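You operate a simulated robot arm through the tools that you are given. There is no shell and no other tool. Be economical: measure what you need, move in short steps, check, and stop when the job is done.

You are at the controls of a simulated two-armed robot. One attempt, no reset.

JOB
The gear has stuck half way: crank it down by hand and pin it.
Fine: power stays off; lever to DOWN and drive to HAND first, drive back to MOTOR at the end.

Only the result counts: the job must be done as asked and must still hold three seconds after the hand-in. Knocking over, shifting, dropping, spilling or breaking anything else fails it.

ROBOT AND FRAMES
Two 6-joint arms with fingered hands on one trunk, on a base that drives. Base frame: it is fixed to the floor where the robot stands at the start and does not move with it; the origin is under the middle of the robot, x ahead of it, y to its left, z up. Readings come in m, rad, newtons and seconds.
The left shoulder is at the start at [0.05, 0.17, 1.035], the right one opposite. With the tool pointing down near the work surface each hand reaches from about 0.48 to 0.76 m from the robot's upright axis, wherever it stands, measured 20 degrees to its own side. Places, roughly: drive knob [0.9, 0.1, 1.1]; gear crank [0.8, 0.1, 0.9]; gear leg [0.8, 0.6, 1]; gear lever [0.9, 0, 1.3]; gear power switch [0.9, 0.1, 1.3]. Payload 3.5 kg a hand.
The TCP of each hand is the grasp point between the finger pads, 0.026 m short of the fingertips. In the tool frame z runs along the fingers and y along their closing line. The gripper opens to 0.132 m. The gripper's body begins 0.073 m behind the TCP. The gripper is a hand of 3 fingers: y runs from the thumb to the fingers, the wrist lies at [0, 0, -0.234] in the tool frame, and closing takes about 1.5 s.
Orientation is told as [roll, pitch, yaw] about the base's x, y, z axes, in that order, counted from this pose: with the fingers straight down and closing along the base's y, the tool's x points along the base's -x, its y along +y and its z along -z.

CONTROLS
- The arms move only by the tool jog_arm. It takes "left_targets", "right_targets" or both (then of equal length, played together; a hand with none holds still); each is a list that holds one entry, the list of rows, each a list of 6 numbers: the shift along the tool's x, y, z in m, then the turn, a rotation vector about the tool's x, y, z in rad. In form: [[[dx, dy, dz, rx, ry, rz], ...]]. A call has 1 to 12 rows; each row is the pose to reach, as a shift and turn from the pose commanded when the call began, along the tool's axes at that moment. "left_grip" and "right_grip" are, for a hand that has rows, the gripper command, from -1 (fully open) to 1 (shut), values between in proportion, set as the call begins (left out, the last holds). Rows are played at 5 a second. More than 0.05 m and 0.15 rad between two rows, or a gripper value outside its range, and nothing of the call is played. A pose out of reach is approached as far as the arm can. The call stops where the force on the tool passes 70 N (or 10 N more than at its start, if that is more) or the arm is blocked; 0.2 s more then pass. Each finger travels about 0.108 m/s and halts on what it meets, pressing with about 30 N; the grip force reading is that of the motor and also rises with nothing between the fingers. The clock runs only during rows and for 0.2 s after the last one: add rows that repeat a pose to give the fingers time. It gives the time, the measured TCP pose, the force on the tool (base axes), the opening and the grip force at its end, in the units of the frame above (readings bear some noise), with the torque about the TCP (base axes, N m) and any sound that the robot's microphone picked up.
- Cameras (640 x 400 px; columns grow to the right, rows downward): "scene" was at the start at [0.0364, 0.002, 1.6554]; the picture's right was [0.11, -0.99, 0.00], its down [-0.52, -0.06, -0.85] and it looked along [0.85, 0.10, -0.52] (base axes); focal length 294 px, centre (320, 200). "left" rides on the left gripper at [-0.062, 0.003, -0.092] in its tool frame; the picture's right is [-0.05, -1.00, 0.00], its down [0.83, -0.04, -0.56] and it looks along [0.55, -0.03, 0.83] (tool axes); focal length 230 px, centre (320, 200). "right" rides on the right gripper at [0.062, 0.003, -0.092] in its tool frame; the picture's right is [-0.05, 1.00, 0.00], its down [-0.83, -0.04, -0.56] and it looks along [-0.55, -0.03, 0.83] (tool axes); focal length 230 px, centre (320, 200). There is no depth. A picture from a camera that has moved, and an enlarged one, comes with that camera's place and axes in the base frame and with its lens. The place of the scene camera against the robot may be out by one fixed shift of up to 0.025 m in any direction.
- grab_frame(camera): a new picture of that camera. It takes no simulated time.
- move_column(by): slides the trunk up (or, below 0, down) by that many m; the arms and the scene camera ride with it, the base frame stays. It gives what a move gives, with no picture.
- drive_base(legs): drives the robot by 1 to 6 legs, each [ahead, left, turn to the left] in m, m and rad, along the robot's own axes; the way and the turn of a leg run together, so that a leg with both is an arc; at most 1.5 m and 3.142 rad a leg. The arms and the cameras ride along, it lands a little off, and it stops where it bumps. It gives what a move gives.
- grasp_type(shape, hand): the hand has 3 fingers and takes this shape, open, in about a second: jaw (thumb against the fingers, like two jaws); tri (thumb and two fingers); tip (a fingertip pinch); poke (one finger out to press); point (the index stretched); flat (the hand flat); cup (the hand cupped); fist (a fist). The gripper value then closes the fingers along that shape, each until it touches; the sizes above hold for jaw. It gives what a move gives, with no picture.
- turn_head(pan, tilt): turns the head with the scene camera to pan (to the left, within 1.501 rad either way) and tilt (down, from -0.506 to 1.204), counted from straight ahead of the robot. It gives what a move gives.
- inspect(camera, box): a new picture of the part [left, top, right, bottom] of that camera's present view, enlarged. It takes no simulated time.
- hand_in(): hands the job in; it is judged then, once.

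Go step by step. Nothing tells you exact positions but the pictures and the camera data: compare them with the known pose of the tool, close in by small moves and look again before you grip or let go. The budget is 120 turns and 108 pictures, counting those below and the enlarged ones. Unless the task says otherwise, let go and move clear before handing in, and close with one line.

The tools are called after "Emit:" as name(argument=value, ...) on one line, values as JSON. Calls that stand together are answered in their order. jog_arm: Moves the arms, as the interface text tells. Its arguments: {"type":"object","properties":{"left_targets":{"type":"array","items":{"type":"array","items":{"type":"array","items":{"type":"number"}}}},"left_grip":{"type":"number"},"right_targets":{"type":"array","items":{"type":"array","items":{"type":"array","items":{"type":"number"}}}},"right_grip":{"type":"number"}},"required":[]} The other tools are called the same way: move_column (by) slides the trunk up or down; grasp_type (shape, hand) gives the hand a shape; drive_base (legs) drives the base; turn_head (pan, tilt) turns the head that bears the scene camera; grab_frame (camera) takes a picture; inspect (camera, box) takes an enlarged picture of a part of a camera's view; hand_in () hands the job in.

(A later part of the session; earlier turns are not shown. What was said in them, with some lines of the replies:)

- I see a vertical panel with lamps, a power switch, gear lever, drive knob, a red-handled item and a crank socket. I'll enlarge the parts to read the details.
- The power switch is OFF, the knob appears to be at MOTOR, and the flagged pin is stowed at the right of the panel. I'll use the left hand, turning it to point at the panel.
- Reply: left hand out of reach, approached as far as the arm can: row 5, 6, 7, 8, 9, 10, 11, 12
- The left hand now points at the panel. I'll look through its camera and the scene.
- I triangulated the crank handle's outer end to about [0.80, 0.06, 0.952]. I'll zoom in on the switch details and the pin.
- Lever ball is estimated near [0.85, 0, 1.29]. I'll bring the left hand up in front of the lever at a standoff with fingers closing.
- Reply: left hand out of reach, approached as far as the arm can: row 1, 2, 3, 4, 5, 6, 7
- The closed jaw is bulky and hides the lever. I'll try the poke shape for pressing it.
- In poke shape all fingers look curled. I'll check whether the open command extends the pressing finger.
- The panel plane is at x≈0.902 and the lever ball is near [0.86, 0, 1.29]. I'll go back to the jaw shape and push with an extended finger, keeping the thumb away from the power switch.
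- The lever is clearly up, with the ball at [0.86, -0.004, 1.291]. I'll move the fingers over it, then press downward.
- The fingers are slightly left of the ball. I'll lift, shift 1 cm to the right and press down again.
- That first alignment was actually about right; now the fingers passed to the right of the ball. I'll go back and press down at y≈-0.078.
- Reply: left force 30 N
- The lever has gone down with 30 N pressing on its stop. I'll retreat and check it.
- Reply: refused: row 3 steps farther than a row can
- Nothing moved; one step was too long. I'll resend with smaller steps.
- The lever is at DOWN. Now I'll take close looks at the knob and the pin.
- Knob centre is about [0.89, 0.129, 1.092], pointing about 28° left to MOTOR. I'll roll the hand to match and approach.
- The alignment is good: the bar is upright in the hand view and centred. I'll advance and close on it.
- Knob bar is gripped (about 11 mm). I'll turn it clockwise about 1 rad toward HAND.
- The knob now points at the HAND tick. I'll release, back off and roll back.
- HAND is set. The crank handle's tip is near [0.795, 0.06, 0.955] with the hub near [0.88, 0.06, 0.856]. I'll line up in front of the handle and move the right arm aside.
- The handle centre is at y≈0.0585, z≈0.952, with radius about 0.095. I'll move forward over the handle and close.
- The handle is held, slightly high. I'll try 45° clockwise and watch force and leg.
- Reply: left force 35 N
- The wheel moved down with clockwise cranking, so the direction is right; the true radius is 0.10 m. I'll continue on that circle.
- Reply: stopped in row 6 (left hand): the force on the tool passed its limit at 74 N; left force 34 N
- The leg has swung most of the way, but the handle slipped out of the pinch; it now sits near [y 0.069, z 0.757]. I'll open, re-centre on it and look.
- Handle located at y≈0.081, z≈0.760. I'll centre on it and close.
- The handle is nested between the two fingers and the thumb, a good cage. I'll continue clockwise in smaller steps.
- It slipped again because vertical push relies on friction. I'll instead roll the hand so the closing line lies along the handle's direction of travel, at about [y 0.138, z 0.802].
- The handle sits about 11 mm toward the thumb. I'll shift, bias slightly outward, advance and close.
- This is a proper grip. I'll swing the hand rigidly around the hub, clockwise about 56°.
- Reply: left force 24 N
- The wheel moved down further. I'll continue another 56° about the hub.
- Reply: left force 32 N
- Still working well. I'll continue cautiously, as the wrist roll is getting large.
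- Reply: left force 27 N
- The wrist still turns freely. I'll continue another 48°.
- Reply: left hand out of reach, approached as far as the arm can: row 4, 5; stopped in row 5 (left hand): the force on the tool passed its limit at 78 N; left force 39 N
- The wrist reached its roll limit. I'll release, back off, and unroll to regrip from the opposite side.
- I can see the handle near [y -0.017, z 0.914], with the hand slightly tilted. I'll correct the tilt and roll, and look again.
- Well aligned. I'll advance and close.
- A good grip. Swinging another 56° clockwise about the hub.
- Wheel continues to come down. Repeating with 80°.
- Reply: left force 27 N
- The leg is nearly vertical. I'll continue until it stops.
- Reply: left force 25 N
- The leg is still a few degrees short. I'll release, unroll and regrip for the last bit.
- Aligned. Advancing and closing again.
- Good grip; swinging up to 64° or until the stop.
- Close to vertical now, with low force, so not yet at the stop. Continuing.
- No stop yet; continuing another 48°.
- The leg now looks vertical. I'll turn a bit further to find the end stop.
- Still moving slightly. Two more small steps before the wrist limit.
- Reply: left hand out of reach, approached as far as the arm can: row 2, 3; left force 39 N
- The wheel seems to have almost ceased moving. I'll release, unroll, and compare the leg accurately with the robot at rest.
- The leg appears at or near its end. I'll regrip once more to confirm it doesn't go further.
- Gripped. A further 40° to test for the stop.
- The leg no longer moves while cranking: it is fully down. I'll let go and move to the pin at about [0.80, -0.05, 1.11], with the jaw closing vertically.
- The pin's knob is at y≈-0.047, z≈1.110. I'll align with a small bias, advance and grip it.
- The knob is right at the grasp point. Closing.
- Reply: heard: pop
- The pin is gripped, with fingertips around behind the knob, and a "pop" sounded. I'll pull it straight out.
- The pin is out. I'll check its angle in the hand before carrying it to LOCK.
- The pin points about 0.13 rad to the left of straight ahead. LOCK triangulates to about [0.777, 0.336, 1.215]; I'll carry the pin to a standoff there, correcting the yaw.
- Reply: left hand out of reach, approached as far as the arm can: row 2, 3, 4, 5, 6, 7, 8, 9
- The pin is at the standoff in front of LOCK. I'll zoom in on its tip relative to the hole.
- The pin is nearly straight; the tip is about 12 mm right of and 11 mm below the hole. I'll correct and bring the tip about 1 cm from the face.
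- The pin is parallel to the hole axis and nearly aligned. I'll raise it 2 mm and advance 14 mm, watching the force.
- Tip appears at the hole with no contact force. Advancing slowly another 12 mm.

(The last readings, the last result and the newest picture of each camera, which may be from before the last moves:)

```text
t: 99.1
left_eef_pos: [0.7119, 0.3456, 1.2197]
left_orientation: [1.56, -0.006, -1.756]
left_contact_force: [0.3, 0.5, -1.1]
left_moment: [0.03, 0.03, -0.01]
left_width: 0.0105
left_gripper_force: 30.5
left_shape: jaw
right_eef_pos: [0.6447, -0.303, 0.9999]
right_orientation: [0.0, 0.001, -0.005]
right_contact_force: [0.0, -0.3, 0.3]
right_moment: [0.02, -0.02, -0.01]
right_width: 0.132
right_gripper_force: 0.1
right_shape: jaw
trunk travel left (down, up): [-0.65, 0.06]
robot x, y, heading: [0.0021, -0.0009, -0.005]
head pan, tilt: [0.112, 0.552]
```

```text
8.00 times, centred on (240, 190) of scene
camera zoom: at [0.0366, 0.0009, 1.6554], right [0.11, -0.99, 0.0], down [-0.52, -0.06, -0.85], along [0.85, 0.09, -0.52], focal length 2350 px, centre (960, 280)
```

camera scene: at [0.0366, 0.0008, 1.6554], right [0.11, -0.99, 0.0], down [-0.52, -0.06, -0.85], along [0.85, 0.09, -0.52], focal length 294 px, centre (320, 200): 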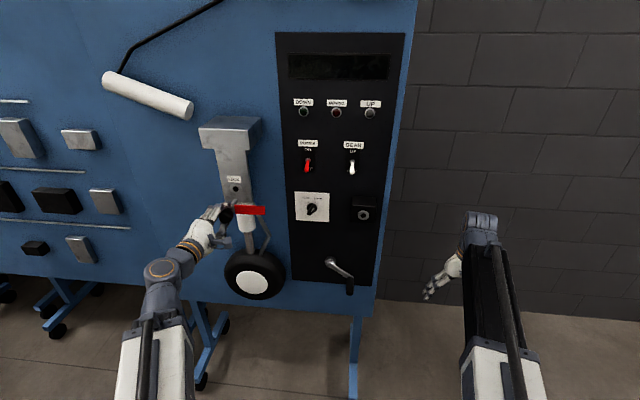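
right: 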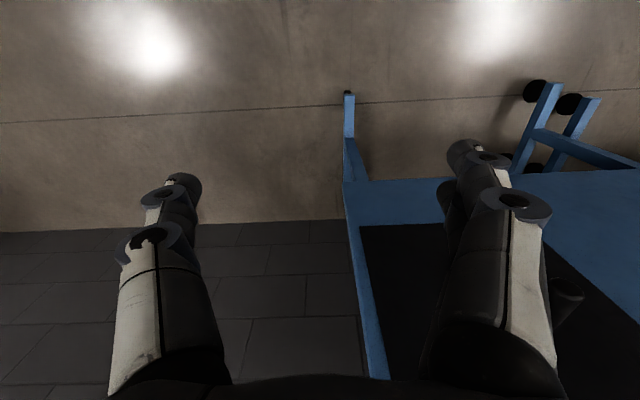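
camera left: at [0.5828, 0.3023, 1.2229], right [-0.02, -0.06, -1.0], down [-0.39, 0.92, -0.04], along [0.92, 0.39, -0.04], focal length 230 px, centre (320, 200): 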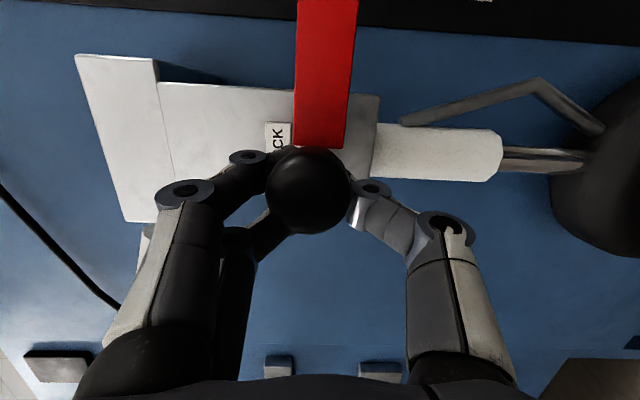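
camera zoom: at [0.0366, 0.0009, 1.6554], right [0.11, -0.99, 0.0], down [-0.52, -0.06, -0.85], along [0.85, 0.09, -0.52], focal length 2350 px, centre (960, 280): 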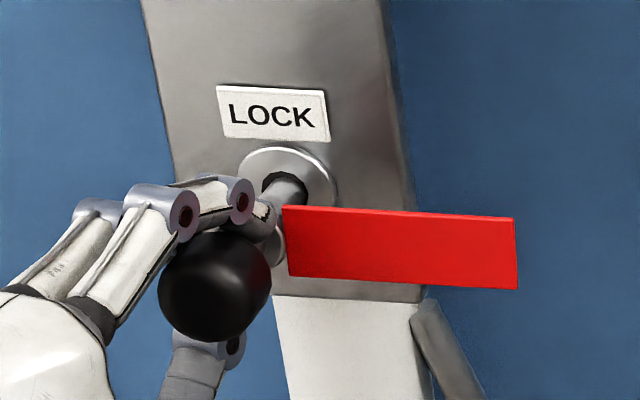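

The pin is sliding in freely. Continuing until it seats.

Emit:
jog_arm(left_targets=[[[0.0007, 0, 0.004, 0, 0, 0], [0.0015, 0, 0.008, 0, 0, 0], [0.0022, 0, 0.012, 0, 0, 0], [0.003, 0, 0.016, 0, 0, 0], [0.0037, 0, 0.02, 0, 0, 0]]])

Emit:
inspect(camera="scene", box=[205, 165, 275, 215])

```text
t: 100.3
left_eef_pos: [0.7324, 0.3464, 1.2199]
left_orientation: [1.559, -0.008, -1.754]
left_contact_force: [0.2, 0.4, -0.4]
left_moment: [0.02, 0.01, -0.02]
left_width: 0.0105
left_gripper_force: 29.9
left_shape: jaw
right_eef_pos: [0.6433, -0.303, 1.0]
right_orientation: [0.001, 0.001, -0.003]
right_contact_force: [0.4, 0.4, -0.2]
right_moment: [-0.01, 0.02, -0.04]
right_width: 0.1318
right_gripper_force: 0.0
right_shape: jaw
trunk travel left (down, up): [-0.65, 0.06]
robot x, y, heading: [0.0008, 0.0005, 0.002]
head pan, tilt: [0.112, 0.552]
```

```text
8.00 times, centred on (240, 190) of scene
camera zoom: at [0.0366, 0.0009, 1.6554], right [0.11, -0.99, 0.0], down [-0.52, -0.06, -0.85], along [0.85, 0.09, -0.52], focal length 2350 px, centre (960, 280)
```

zoom: 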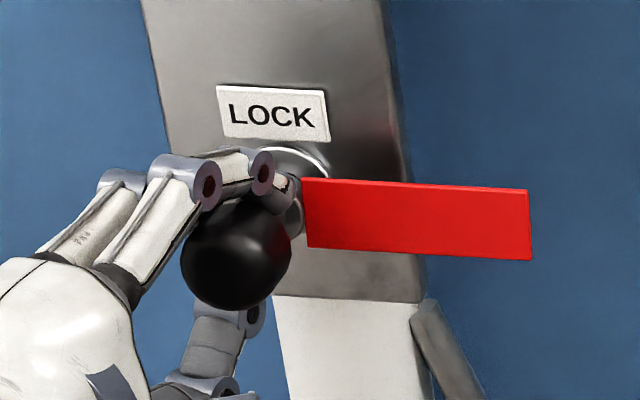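

Still no resistance. A few more millimetres until contact or a click.

Emit:
jog_arm(left_targets=[[[0.0006, 0, 0.003, 0, 0, 0], [0.0011, 0, 0.006, 0, 0, 0], [0.0017, 0, 0.009, 0, 0, 0], [0.0022, 0, 0.012, 0, 0, 0], [0.0022, 0, 0.012, 0, 0, 0]]])

Emit:
inspect(camera="scene", box=[205, 165, 275, 215])

```text
t: 101.5
left_eef_pos: [0.7426, 0.3457, 1.2193]
left_orientation: [1.56, -0.006, -1.754]
left_contact_force: [-4.3, 0.1, -5.6]
left_moment: [-0.03, -0.03, -0.03]
left_width: 0.0105
left_gripper_force: 29.7
left_shape: jaw
right_eef_pos: [0.6443, -0.302, 0.9995]
right_orientation: [0.001, -0.001, -0.003]
right_contact_force: [-0.1, -0.3, -0.2]
right_moment: [0.0, -0.03, -0.02]
right_width: 0.132
right_gripper_force: 0.0
right_shape: jaw
trunk travel left (down, up): [-0.65, 0.06]
robot x, y, heading: [-0.0008, -0.0013, -0.003]
head pan, tilt: [0.112, 0.552]
```

```text
8.00 times, centred on (240, 190) of scene
camera zoom: at [0.0362, 0.0013, 1.6553], right [0.11, -0.99, 0.0], down [-0.52, -0.06, -0.85], along [0.85, 0.09, -0.52], focal length 2350 px, centre (960, 280)
```

zoom: 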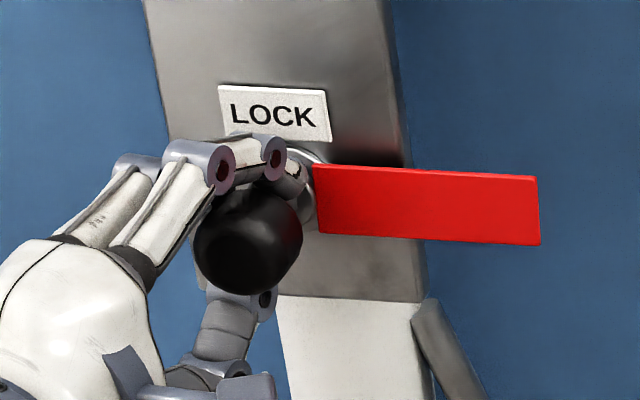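

Light contact has begun. Pushing a bit harder to seat it, listening for a click.

Emit:
jog_arm(left_targets=[[[0.0006, 0, 0.003, 0, 0, 0], [0.0011, 0, 0.006, 0, 0, 0], [0.0017, 0, 0.009, 0, 0, 0], [0.0017, 0, 0.009, 0, 0, 0]]])

```text
t: 102.5
left_eef_pos: [0.7472, 0.3463, 1.2218]
left_orientation: [1.563, -0.006, -1.757]
left_contact_force: [-51.8, -1.0, -19.8]
left_moment: [0.14, 0.47, -0.35]
left_width: 0.0153
left_gripper_force: 30.7
left_shape: jaw
right_eef_pos: [0.6399, -0.3025, 1.0026]
right_orientation: [0.001, -0.003, -0.002]
right_contact_force: [-0.7, 0.2, -0.6]
right_moment: [0.0, -0.05, 0.01]
right_width: 0.1319
right_gripper_force: 0.1
right_shape: jaw
trunk travel left (down, up): [-0.65, 0.06]
robot x, y, heading: [-0.003, -0.0043, -0.001]
head pan, tilt: [0.112, 0.552]
```

52 N of resistance, so it is against something. I'll look at it closely.

Emit:
inspect(camera="scene", box=[212, 170, 268, 210])

```text
10.00 times, centred on (240, 190) of scene
camera zoom: at [0.0299, 0.0018, 1.6554], right [0.11, -0.99, 0.0], down [-0.52, -0.06, -0.85], along [0.85, 0.09, -0.52], focal length 2938 px, centre (1120, 300)
```

zoom: 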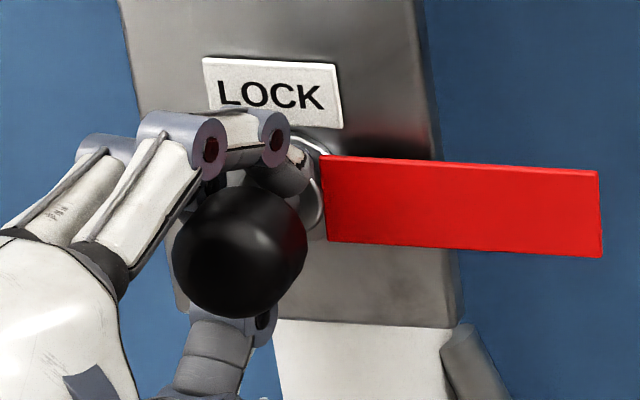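

I'll relax the push, open the fingers and inspect the seat.

Emit:
jog_arm(left_targets=[[[-0.0008, 0, -0.004, 0, 0, 0], [-0.0008, 0, -0.004, 0, 0, 0]]])

Emit:
jog_arm(left_targets=[[[0, 0, 0, 0, 0, 0], [0, 0, 0, 0, 0, 0], [0, 0, 0, 0, 0, 0], [0, 0, 0, 0, 0, 0], [0, 0, -0.03, 0, 0, 0], [0, 0, -0.07, 0, 0, 0], [0, -0.02, -0.07, 0, 0, 0]]], left_grip=-1)

Emit:
inspect(camera="scene", box=[212, 170, 268, 210])

Emit:
grab_frame(camera="left")

```text
t: 103.1
left_eef_pos: [0.7464, 0.3465, 1.2217]
left_orientation: [1.562, -0.008, -1.754]
left_contact_force: [-32.5, 1.4, -15.9]
left_moment: [0.02, 0.39, -0.21]
left_width: 0.0152
left_gripper_force: 30.0
left_shape: jaw
right_eef_pos: [0.6422, -0.3027, 1.002]
right_orientation: [0.001, -0.002, -0.004]
right_contact_force: [-0.8, 0.4, -1.9]
right_moment: [0.03, -0.02, 0.01]
right_width: 0.132
right_gripper_force: 0.1
right_shape: jaw
trunk travel left (down, up): [-0.65, 0.06]
robot x, y, heading: [0.0017, 0.0002, 0.0]
head pan, tilt: [0.112, 0.552]
```

```text
t: 104.7
left_eef_pos: [0.6788, 0.3585, 1.2012]
left_orientation: [1.559, -0.006, -1.755]
left_contact_force: [-0.5, -0.2, 0.0]
left_moment: [-0.01, -0.01, -0.04]
left_width: 0.132
left_gripper_force: 0.1
left_shape: jaw
right_eef_pos: [0.6441, -0.3024, 1.0005]
right_orientation: [0.0, 0.001, -0.004]
right_contact_force: [-0.1, 0.2, 0.3]
right_moment: [0.0, 0.04, 0.03]
right_width: 0.1318
right_gripper_force: 0.1
right_shape: jaw
trunk travel left (down, up): [-0.65, 0.06]
robot x, y, heading: [0.0033, 0.0011, -0.005]
head pan, tilt: [0.112, 0.552]
```

```text
10.00 times, centred on (240, 190) of scene
camera zoom: at [0.0367, 0.0009, 1.6554], right [0.11, -0.99, 0.0], down [-0.52, -0.06, -0.85], along [0.85, 0.09, -0.52], focal length 2938 px, centre (1120, 300)
```

zoom: 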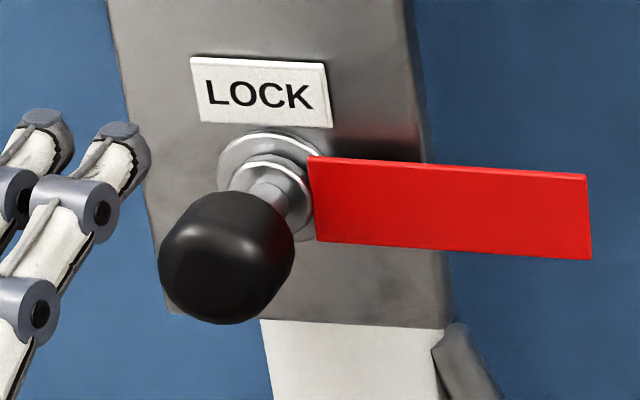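

```text
12 pictures are left
camera left: at [0.5769, 0.3153, 1.2053], right [-0.02, -0.06, -1.0], down [-0.39, 0.92, -0.04], along [0.92, 0.39, -0.04], focal length 230 px, centre (320, 200)
```

left: 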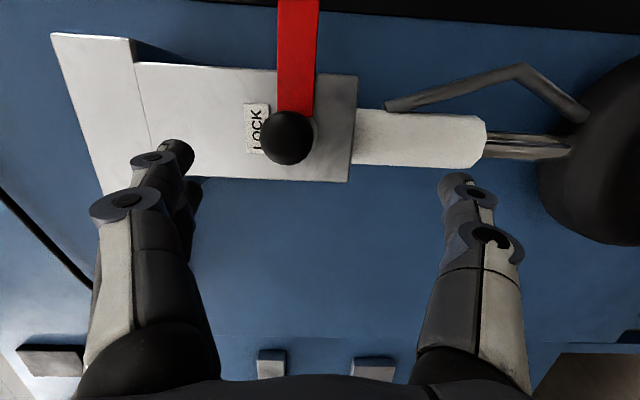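

The pin is seated with its collar flush against the flange, just as in its stowage. Next I'll return to the drive knob: first translate and straighten the hand.

Emit:
jog_arm(left_targets=[[[-0.037, -0.018, 0.007, 0, 0.03, 0], [-0.075, -0.036, 0.014, 0, 0.06, 0], [-0.112, -0.054, 0.021, 0, 0.09, 0], [-0.15, -0.072, 0.028, 0, 0.12, 0], [-0.187, -0.09, 0.035, 0, 0.15, 0], [-0.225, -0.109, 0.042, 0, 0.185, 0], [-0.225, -0.109, 0.042, 0, 0.185, 0]]])

Emit:
jog_arm(left_targets=[[[0, 0, 0, 0, 0, -0.13], [0, 0, 0, 0, 0, -0.26], [0, 0, 0, 0, 0, -0.39], [0, 0, 0, 0, 0, -0.52], [0, 0, 0, 0, 0, -0.65], [0, 0, 0, 0, 0, -0.78], [0, 0, 0, 0, 0, -0.91], [0, 0, 0, 0, 0, -1.04], [0, 0, 0.04, 0, 0, -1.04], [0, 0, 0.08, 0, 0, -1.04], [0, 0, 0.105, 0, 0, -1.04], [0, 0, 0.105, 0, 0, -1.04]]])

Emit:
grab_frame(camera="left")

```text
t: 106.3
left_eef_pos: [0.7045, 0.1609, 1.1047]
left_orientation: [1.555, -0.004, -1.606]
left_contact_force: [0.1, 0.0, 0.4]
left_moment: [-0.02, 0.01, -0.01]
left_width: 0.1319
left_gripper_force: 0.0
left_shape: jaw
left hand out of reach, approached as far as the arm can: row 3, 4, 5, 6, 7
right_eef_pos: [0.6434, -0.3032, 0.999]
right_orientation: [-0.002, 0.001, -0.003]
right_contact_force: [-0.6, 1.2, 0.2]
right_moment: [0.0, 0.0, 0.02]
right_width: 0.1321
right_gripper_force: 0.0
right_shape: jaw
trunk travel left (down, up): [-0.65, 0.06]
robot x, y, heading: [-0.0032, -0.0019, -0.002]
head pan, tilt: [0.112, 0.552]
```

```text
t: 108.9
left_eef_pos: [0.8093, 0.1684, 1.1004]
left_orientation: [1.492, -1.047, -1.526]
left_contact_force: [0.1, -0.4, 1.4]
left_moment: [-0.02, -0.01, -0.01]
left_width: 0.132
left_gripper_force: 0.1
left_shape: jaw
left hand out of reach, approached as far as the arm can: row 1, 2, 3, 4, 5, 6, 7, 8, 9, 10, 11, 12
right_eef_pos: [0.6442, -0.3022, 1.0008]
right_orientation: [0.0, 0.001, -0.003]
right_contact_force: [0.9, 1.0, -0.4]
right_moment: [-0.05, 0.01, -0.03]
right_width: 0.1318
right_gripper_force: 0.1
right_shape: jaw
trunk travel left (down, up): [-0.65, 0.06]
robot x, y, heading: [0.0026, 0.0003, 0.0]
head pan, tilt: [0.112, 0.552]
```

```text
11 pictures are left
camera left: at [0.7188, 0.1431, 1.1583], right [-0.04, -0.89, -0.45], down [-0.57, 0.39, -0.72], along [0.82, 0.23, -0.53], focal length 230 px, centre (320, 200)
```

left: 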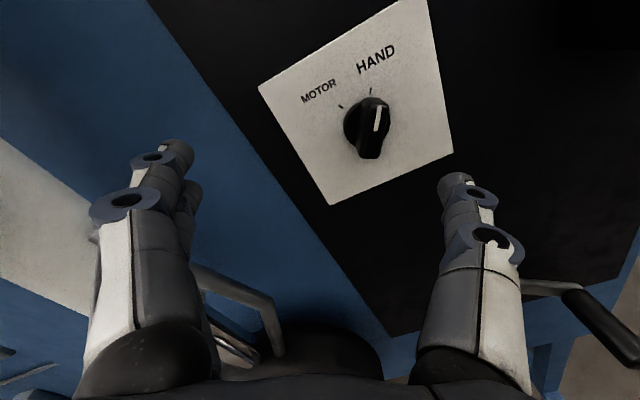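

The hand is 4 cm left of the knob and slightly tilted. I'll centre and straighten it.

Emit:
jog_arm(left_targets=[[[-0.006, -0.019, -0.008, -0.02, -0.009, 0.01], [-0.0126, -0.0378, -0.008, -0.042, -0.0185, 0.02], [-0.0126, -0.0378, -0.008, -0.042, -0.0185, 0.02]]])

Emit:
grab_frame(camera="left")

```text
t: 109.7
left_eef_pos: [0.8033, 0.1671, 1.1076]
left_orientation: [1.591, -1.023, -1.615]
left_contact_force: [-0.4, -0.1, -0.2]
left_moment: [-0.02, -0.01, -0.03]
left_width: 0.1322
left_gripper_force: 0.1
left_shape: jaw
left hand out of reach, approached as far as the arm can: row 1, 2
right_eef_pos: [0.6439, -0.3037, 0.9998]
right_orientation: [-0.001, 0.0, -0.002]
right_contact_force: [0.8, -0.2, 0.4]
right_moment: [0.01, 0.03, -0.02]
right_width: 0.1319
right_gripper_force: 0.0
right_shape: jaw
trunk travel left (down, up): [-0.65, 0.06]
robot x, y, heading: [0.0003, -0.0037, -0.0]
head pan, tilt: [0.112, 0.552]
```

```text
10 pictures are left
camera left: at [0.7096, 0.1412, 1.1599], right [-0.02, -0.88, -0.48], down [-0.54, 0.41, -0.74], along [0.84, 0.24, -0.48], focal length 230 px, centre (320, 200)
```

left: 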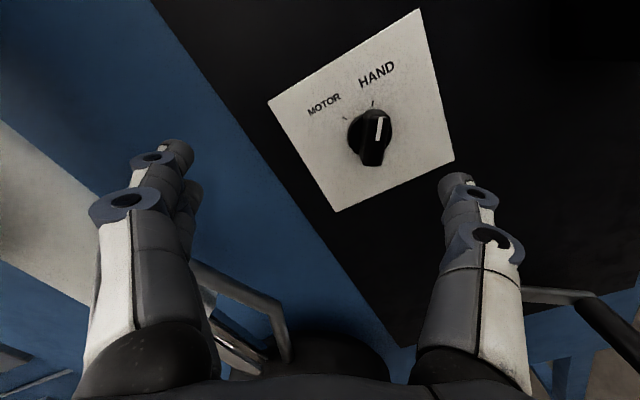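

The arm lagged behind its command. I'll hold the commanded pose a moment to see whether it converges.

Emit:
jog_arm(left_targets=[[[0, 0, 0, 0, 0, 0], [0, 0, 0, 0, 0, 0], [0, 0, 0, 0, 0, 0]]])

```text
t: 110.5
left_eef_pos: [0.803, 0.1668, 1.1066]
left_orientation: [1.59, -1.023, -1.615]
left_contact_force: [-0.2, -0.3, -0.3]
left_moment: [0.03, 0.02, 0.0]
left_width: 0.1318
left_gripper_force: 0.0
left_shape: jaw
right_eef_pos: [0.6439, -0.3029, 1.0008]
right_orientation: [0.0, 0.0, -0.004]
right_contact_force: [-0.2, 0.1, 0.8]
right_moment: [-0.02, -0.01, 0.02]
right_width: 0.1321
right_gripper_force: 0.1
right_shape: jaw
trunk travel left (down, up): [-0.65, 0.06]
robot x, y, heading: [0.0008, -0.0009, -0.003]
head pan, tilt: [0.112, 0.552]
```

The command has settled at the reached pose. I'll command the shift again in small steps from here.

Emit:
jog_arm(left_targets=[[[-0.0017, -0.01, 0, -0.005, 0.008, 0], [-0.0035, -0.02, 0, -0.01, 0.015, 0], [-0.0052, -0.03, 0, -0.014, 0.022, 0], [-0.0069, -0.0392, 0, -0.017, 0.029, 0], [-0.0069, -0.0392, 0, -0.017, 0.029, 0]]])

Emit:
grab_frame(camera="left")

```text
t: 111.7
left_eef_pos: [0.8031, 0.1265, 1.063]
left_orientation: [1.331, -1.018, -1.437]
left_contact_force: [-0.5, 0.4, 0.1]
left_moment: [-0.02, 0.02, 0.0]
left_width: 0.1321
left_gripper_force: 0.0
left_shape: jaw
left hand out of reach, approached as far as the arm can: row 1, 2, 3, 4
right_eef_pos: [0.6428, -0.3037, 0.9998]
right_orientation: [0.001, 0.002, -0.004]
right_contact_force: [0.3, 0.4, 0.1]
right_moment: [0.01, 0.01, 0.01]
right_width: 0.1317
right_gripper_force: 0.0
right_shape: jaw
trunk travel left (down, up): [-0.65, 0.06]
robot x, y, heading: [-0.0001, -0.0021, -0.005]
head pan, tilt: [0.112, 0.552]
```

```text
9 pictures are left
camera left: at [0.7167, 0.1036, 1.128], right [-0.12, -0.88, -0.47], down [-0.61, 0.43, -0.66], along [0.78, 0.21, -0.59], focal length 230 px, centre (320, 200)
```

left: 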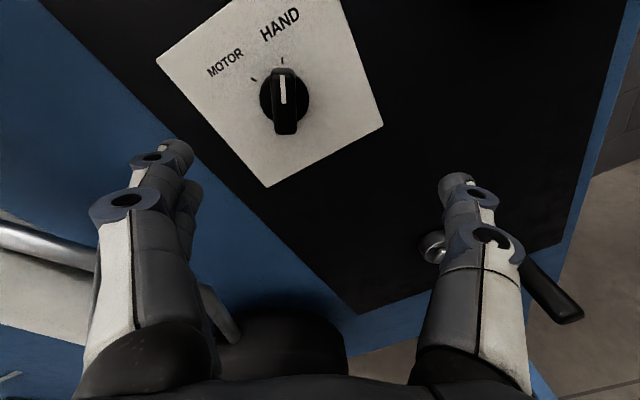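

The arm seems to be near an awkward wrist configuration. I'll try correcting position and tilt again in small steps.

Emit:
jog_arm(left_targets=[[[-0.006, 0.0045, 0, -0.03, -0.017, 0], [-0.012, 0.009, 0, -0.06, -0.034, 0], [-0.018, 0.0135, 0, -0.09, -0.051, 0], [-0.0236, 0.018, 0, -0.119, -0.068, 0], [-0.0236, 0.018, 0, -0.119, -0.068, 0], [-0.0236, 0.018, 0, -0.119, -0.068, 0]]])

```text
t: 113.1
left_eef_pos: [0.806, 0.1508, 1.1071]
left_orientation: [1.589, -1.022, -1.637]
left_contact_force: [-0.1, -0.7, 0.3]
left_moment: [0.0, 0.0, 0.0]
left_width: 0.132
left_gripper_force: 0.1
left_shape: jaw
left hand out of reach, approached as far as the arm can: row 1, 2, 3, 4, 5, 6
right_eef_pos: [0.6437, -0.3028, 0.9993]
right_orientation: [0.0, 0.0, -0.003]
right_contact_force: [0.5, 0.6, 0.1]
right_moment: [-0.05, -0.03, -0.01]
right_width: 0.1322
right_gripper_force: 0.0
right_shape: jaw
trunk travel left (down, up): [-0.65, 0.06]
robot x, y, heading: [-0.0011, -0.0001, -0.007]
head pan, tilt: [0.112, 0.552]
```

The lower roll range seems blocked in this arm configuration. Since the knob bar is symmetric, I'll roll the hand half a turn the other way and grip it reversed.

Emit:
jog_arm(left_targets=[[[0, 0, -0.01, 0, 0, 0.14], [0, 0, -0.02, 0, 0, 0.28], [0, 0, -0.02, 0, 0, 0.42], [0, 0, -0.02, 0, 0, 0.56], [0, 0, -0.02, 0, 0, 0.7], [0, 0, -0.02, 0, 0, 0.84], [0, 0, -0.02, 0, 0, 0.98], [0, 0, -0.02, 0, 0, 1.12], [0, 0, -0.02, 0, 0, 1.26], [0, 0, -0.02, 0, 0, 1.4], [0, 0, -0.02, 0, 0, 1.54], [0, 0, -0.02, 0, 0, 1.68]]])

Emit:
jog_arm(left_targets=[[[0, 0, 0, 0, 0, 0.14], [0, 0, 0, 0, 0, 0.28], [0, 0, 0, 0, 0, 0.42], [0, 0, 0, 0, 0, 0.56], [0, 0, 0, 0, 0, 0.7], [0, 0, 0, 0, 0, 0.84], [0, 0, 0, 0, 0, 0.98], [0, 0, 0, 0, 0, 1.12], [0, 0, 0, 0, 0, 1.26], [0, 0, 0, 0, 0, 1.4], [0, 0, 0, 0, 0, 1.4]]])

```text
t: 115.7
left_eef_pos: [0.7861, 0.1635, 1.1182]
left_orientation: [1.565, 0.657, -1.64]
left_contact_force: [-0.2, -0.3, -0.3]
left_moment: [-0.03, -0.02, -0.01]
left_width: 0.132
left_gripper_force: 0.0
left_shape: jaw
left hand out of reach, approached as far as the arm can: row 10, 11, 12
right_eef_pos: [0.6433, -0.303, 1.0004]
right_orientation: [-0.001, 0.0, -0.005]
right_contact_force: [0.0, 0.1, 0.8]
right_moment: [-0.01, 0.03, -0.02]
right_width: 0.1316
right_gripper_force: 0.0
right_shape: jaw
trunk travel left (down, up): [-0.65, 0.06]
robot x, y, heading: [0.0025, -0.0035, -0.004]
head pan, tilt: [0.112, 0.552]
```

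```text
t: 118.1
left_eef_pos: [0.7867, 0.1645, 1.1187]
left_orientation: [-1.591, 1.083, 1.502]
left_contact_force: [0.0, 0.0, -0.1]
left_moment: [0.03, -0.02, 0.02]
left_width: 0.132
left_gripper_force: 0.2
left_shape: jaw
left hand out of reach, approached as far as the arm can: row 1, 2, 3, 4, 5, 6, 7, 8, 9
right_eef_pos: [0.6435, -0.3021, 1.0005]
right_orientation: [-0.001, 0.0, -0.003]
right_contact_force: [-0.8, -0.2, -0.7]
right_moment: [0.03, 0.02, -0.02]
right_width: 0.132
right_gripper_force: 0.1
right_shape: jaw
trunk travel left (down, up): [-0.65, 0.06]
robot x, y, heading: [-0.0004, -0.0031, -0.004]
head pan, tilt: [0.112, 0.552]
```

The roll now suits a reversed grip. I'll shift towards the knob and look.

Emit:
jog_arm(left_targets=[[[-0.0017, 0.011, 0, 0, 0, 0], [-0.0033, 0.0216, 0, 0, 0, 0], [-0.005, 0.0323, 0, 0, 0, 0], [-0.0066, 0.0431, 0, 0, 0, 0], [-0.0066, 0.0431, 0, 0, 0, 0]]])

Emit:
grab_frame(camera="left")

```text
t: 119.3
left_eef_pos: [0.7844, 0.1278, 1.0919]
left_orientation: [-1.591, 1.083, 1.502]
left_contact_force: [0.5, 0.7, -0.4]
left_moment: [-0.02, 0.02, -0.02]
left_width: 0.1318
left_gripper_force: 0.0
left_shape: jaw
right_eef_pos: [0.6437, -0.3034, 1.0003]
right_orientation: [0.001, 0.0, -0.003]
right_contact_force: [-0.3, 0.2, -0.5]
right_moment: [-0.01, 0.05, 0.03]
right_width: 0.132
right_gripper_force: 0.1
right_shape: jaw
trunk travel left (down, up): [-0.65, 0.06]
robot x, y, heading: [-0.0029, 0.0007, 0.003]
head pan, tilt: [0.112, 0.552]
```

```text
8 pictures are left
camera left: at [0.6947, 0.1593, 1.0358], right [0.04, 0.91, 0.42], down [-0.58, -0.32, 0.75], along [0.81, -0.27, 0.51], focal length 230 px, centre (320, 200)
```

left: 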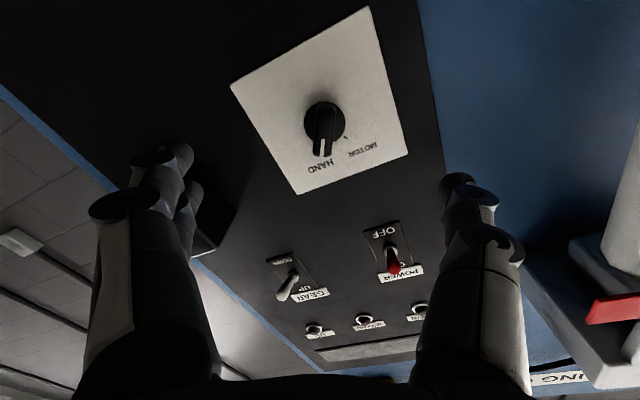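

Now the arm moves freely and the knob is well centred. I'll fix the small tilt and advance onto the bar, then close.

Emit:
jog_arm(left_targets=[[[0, 0, 0.0, 0.02, -0.01, 0.03], [0, 0, 0.0, 0.04, -0.021, 0.05], [-0.0008, -0.0015, 0.03, 0.04, -0.021, 0.05], [-0.0015, -0.0028, 0.055, 0.04, -0.021, 0.05], [-0.002, -0.0038, 0.075, 0.04, -0.021, 0.05], [-0.002, -0.0038, 0.075, 0.04, -0.021, 0.05]]])

Emit:
grab_frame(camera="left")

```text
t: 120.7
left_eef_pos: [0.8606, 0.1293, 1.0926]
left_orientation: [-1.591, 1.034, 1.549]
left_contact_force: [0.3, 0.5, 0.5]
left_moment: [0.02, 0.0, 0.0]
left_width: 0.1319
left_gripper_force: 0.0
left_shape: jaw
right_eef_pos: [0.6431, -0.3023, 1.0006]
right_orientation: [-0.002, -0.001, -0.002]
right_contact_force: [-0.6, -0.3, 0.5]
right_moment: [0.01, -0.03, -0.03]
right_width: 0.1319
right_gripper_force: 0.1
right_shape: jaw
trunk travel left (down, up): [-0.65, 0.06]
robot x, y, heading: [-0.0023, -0.0002, -0.002]
head pan, tilt: [0.112, 0.552]
```

```text
7 pictures are left
camera left: at [0.7692, 0.1589, 1.0376], right [0.0, 0.88, 0.47], down [-0.56, -0.38, 0.73], along [0.83, -0.26, 0.5], focal length 230 px, centre (320, 200)
```

left: 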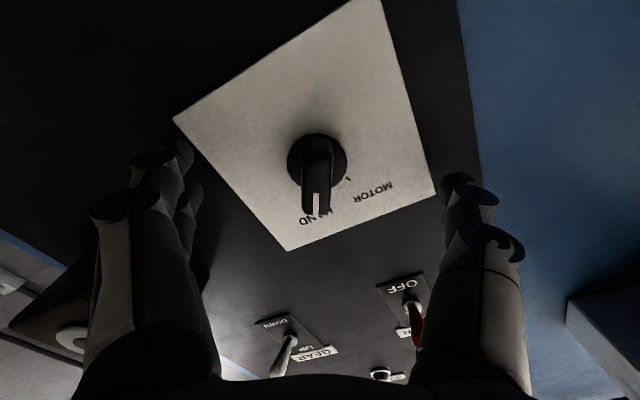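

Aligned with the bar. Closing, then turning counter-clockwise to MOTOR.

Emit:
jog_arm(left_targets=[[[0, 0, 0, 0, 0, 0], [0, 0, 0, 0, 0, 0], [0, 0, 0, 0, 0, 0], [0, 0, 0, 0, 0, 0], [0, 0, 0, 0, 0, 0], [0, 0, 0, 0, 0, 0], [0, 0, 0, 0, 0, 0], [0, 0, 0, 0, 0, 0]]], left_grip=1)

Emit:
jog_arm(left_targets=[[[0, 0, 0, 0, 0, -0.12], [0, 0, 0, 0, 0, -0.24], [0, 0, 0, 0, 0, -0.36], [0, 0, 0, 0, 0, -0.48], [0, 0, 0, 0, 0, -0.6], [0, 0, 0, 0, 0, -0.72], [0, 0, 0, 0, 0, -0.84], [0, 0, 0, 0, 0, -0.96], [0, 0, 0, 0, 0, -1.08], [0, 0, 0, 0, 0, -1.08]]])

Emit:
grab_frame(camera="left")

```text
t: 122.5
left_eef_pos: [0.8605, 0.1292, 1.092]
left_orientation: [-1.589, 1.037, 1.547]
left_contact_force: [3.4, -1.2, -0.1]
left_moment: [0.01, 0.02, -0.03]
left_width: 0.0108
left_gripper_force: 30.2
left_shape: jaw
right_eef_pos: [0.6444, -0.3023, 1.0001]
right_orientation: [0.0, -0.002, -0.004]
right_contact_force: [0.4, -0.7, 0.7]
right_moment: [0.01, 0.02, -0.01]
right_width: 0.132
right_gripper_force: 0.0
right_shape: jaw
trunk travel left (down, up): [-0.65, 0.06]
robot x, y, heading: [-0.0027, -0.0004, -0.006]
head pan, tilt: [0.112, 0.552]
```

```text
t: 124.7
left_eef_pos: [0.8616, 0.1307, 1.0918]
left_orientation: [1.589, 1.024, -1.558]
left_contact_force: [1.2, 10.3, -4.3]
left_moment: [0.09, 0.08, 0.21]
left_width: 0.0106
left_gripper_force: 30.4
left_shape: jaw
right_eef_pos: [0.6437, -0.3016, 1.0005]
right_orientation: [-0.002, 0.001, -0.004]
right_contact_force: [-0.1, -1.1, -0.2]
right_moment: [0.01, 0.01, 0.02]
right_width: 0.1322
right_gripper_force: 0.0
right_shape: jaw
trunk travel left (down, up): [-0.65, 0.06]
robot x, y, heading: [-0.0019, 0.0003, 0.002]
head pan, tilt: [0.112, 0.552]
```

```text
6 pictures are left
camera left: at [0.7691, 0.0965, 1.0403], right [0.01, 0.83, -0.56], down [-0.56, 0.47, 0.68], along [0.83, 0.31, 0.47], focal length 230 px, centre (320, 200)
```

left: 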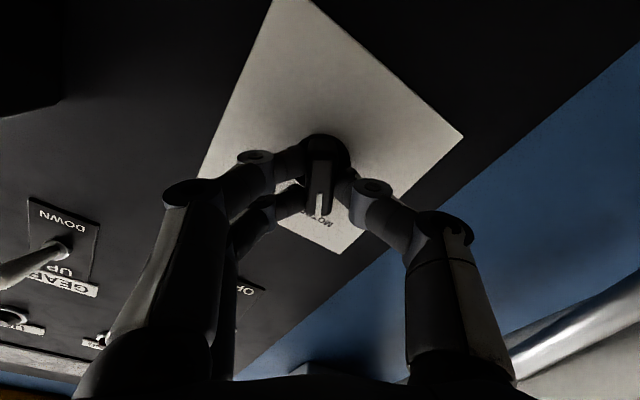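

The knob is turned to MOTOR. I'll release, back straight off and check everything with the scene camera.

Emit:
jog_arm(left_targets=[[[0, 0, 0, 0, 0, 0], [0, 0, 0, 0, 0, 0], [0, 0, 0, 0, 0, 0], [0, 0, 0, 0, 0, 0], [0, 0, -0.03, 0, 0, 0], [0, 0, -0.065, 0, 0, 0], [0, 0, -0.1, 0, 0, 0], [0, 0, -0.1, 0, 0, 0]]], left_grip=-1)

Emit:
inspect(camera="scene", box=[180, 90, 400, 300])

Emit:
inspect(camera="scene", box=[285, 130, 385, 230])

```text
t: 126.5
left_eef_pos: [0.76, 0.129, 1.0911]
left_orientation: [1.591, 1.026, -1.556]
left_contact_force: [0.2, 0.8, 0.5]
left_moment: [-0.02, 0.0, 0.02]
left_width: 0.1319
left_gripper_force: 0.1
left_shape: jaw
right_eef_pos: [0.6448, -0.3033, 1.0002]
right_orientation: [0.0, 0.0, -0.003]
right_contact_force: [-0.9, 1.1, 0.9]
right_moment: [0.0, -0.01, 0.01]
right_width: 0.1317
right_gripper_force: 0.2
right_shape: jaw
trunk travel left (down, up): [-0.65, 0.06]
robot x, y, heading: [-0.0013, -0.0006, -0.001]
head pan, tilt: [0.112, 0.552]
```

```text
1.90 times, centred on (290, 195) of scene
camera zoom: at [0.0365, 0.0008, 1.6554], right [0.11, -0.99, 0.0], down [-0.52, -0.06, -0.85], along [0.85, 0.09, -0.52], focal length 560 px, centre (377, 210)
```

zoom: 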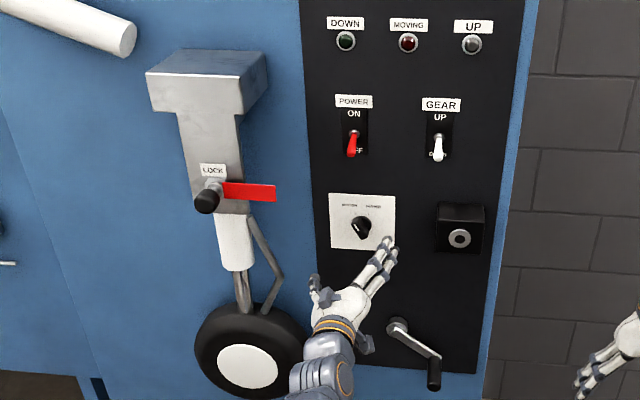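

```text
4.00 times, centred on (335, 180) of scene
camera zoom: at [0.0365, 0.0008, 1.6554], right [0.11, -0.99, 0.0], down [-0.52, -0.06, -0.85], along [0.85, 0.09, -0.52], focal length 1175 px, centre (260, 280)
```

zoom: 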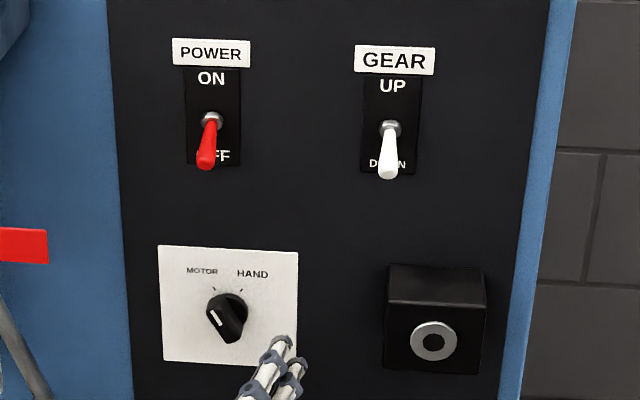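

Knob at MOTOR, lever DOWN, power OFF. One last zoom on the pin's seat.

Emit:
inspect(camera="scene", box=[222, 174, 262, 206])

```text
12.50 times, centred on (242, 190) of scene
camera zoom: at [0.0365, 0.0008, 1.6554], right [0.11, -0.99, 0.0], down [-0.52, -0.06, -0.85], along [0.85, 0.09, -0.52], focal length 3672 px, centre (1295, 325)
```

zoom: 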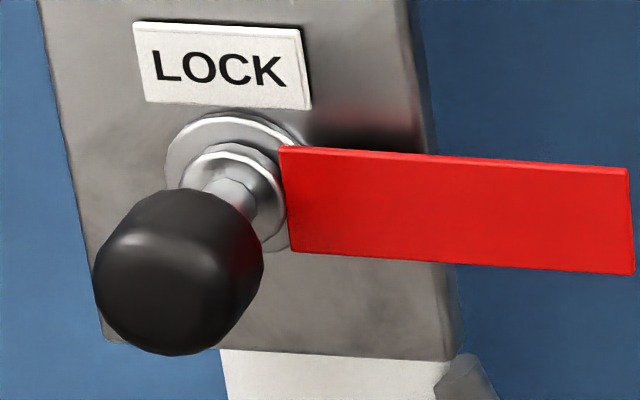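

The pin's collar sits flush on the LOCK flange, the leg is down, and the hand is clear. Handing in.

Emit:
hand_in()

```text
The job is handed in.
```

The gear is cranked fully down and pinned in LOCK; the lever is at DOWN, the drive is back at MOTOR, and power stayed off throughout.
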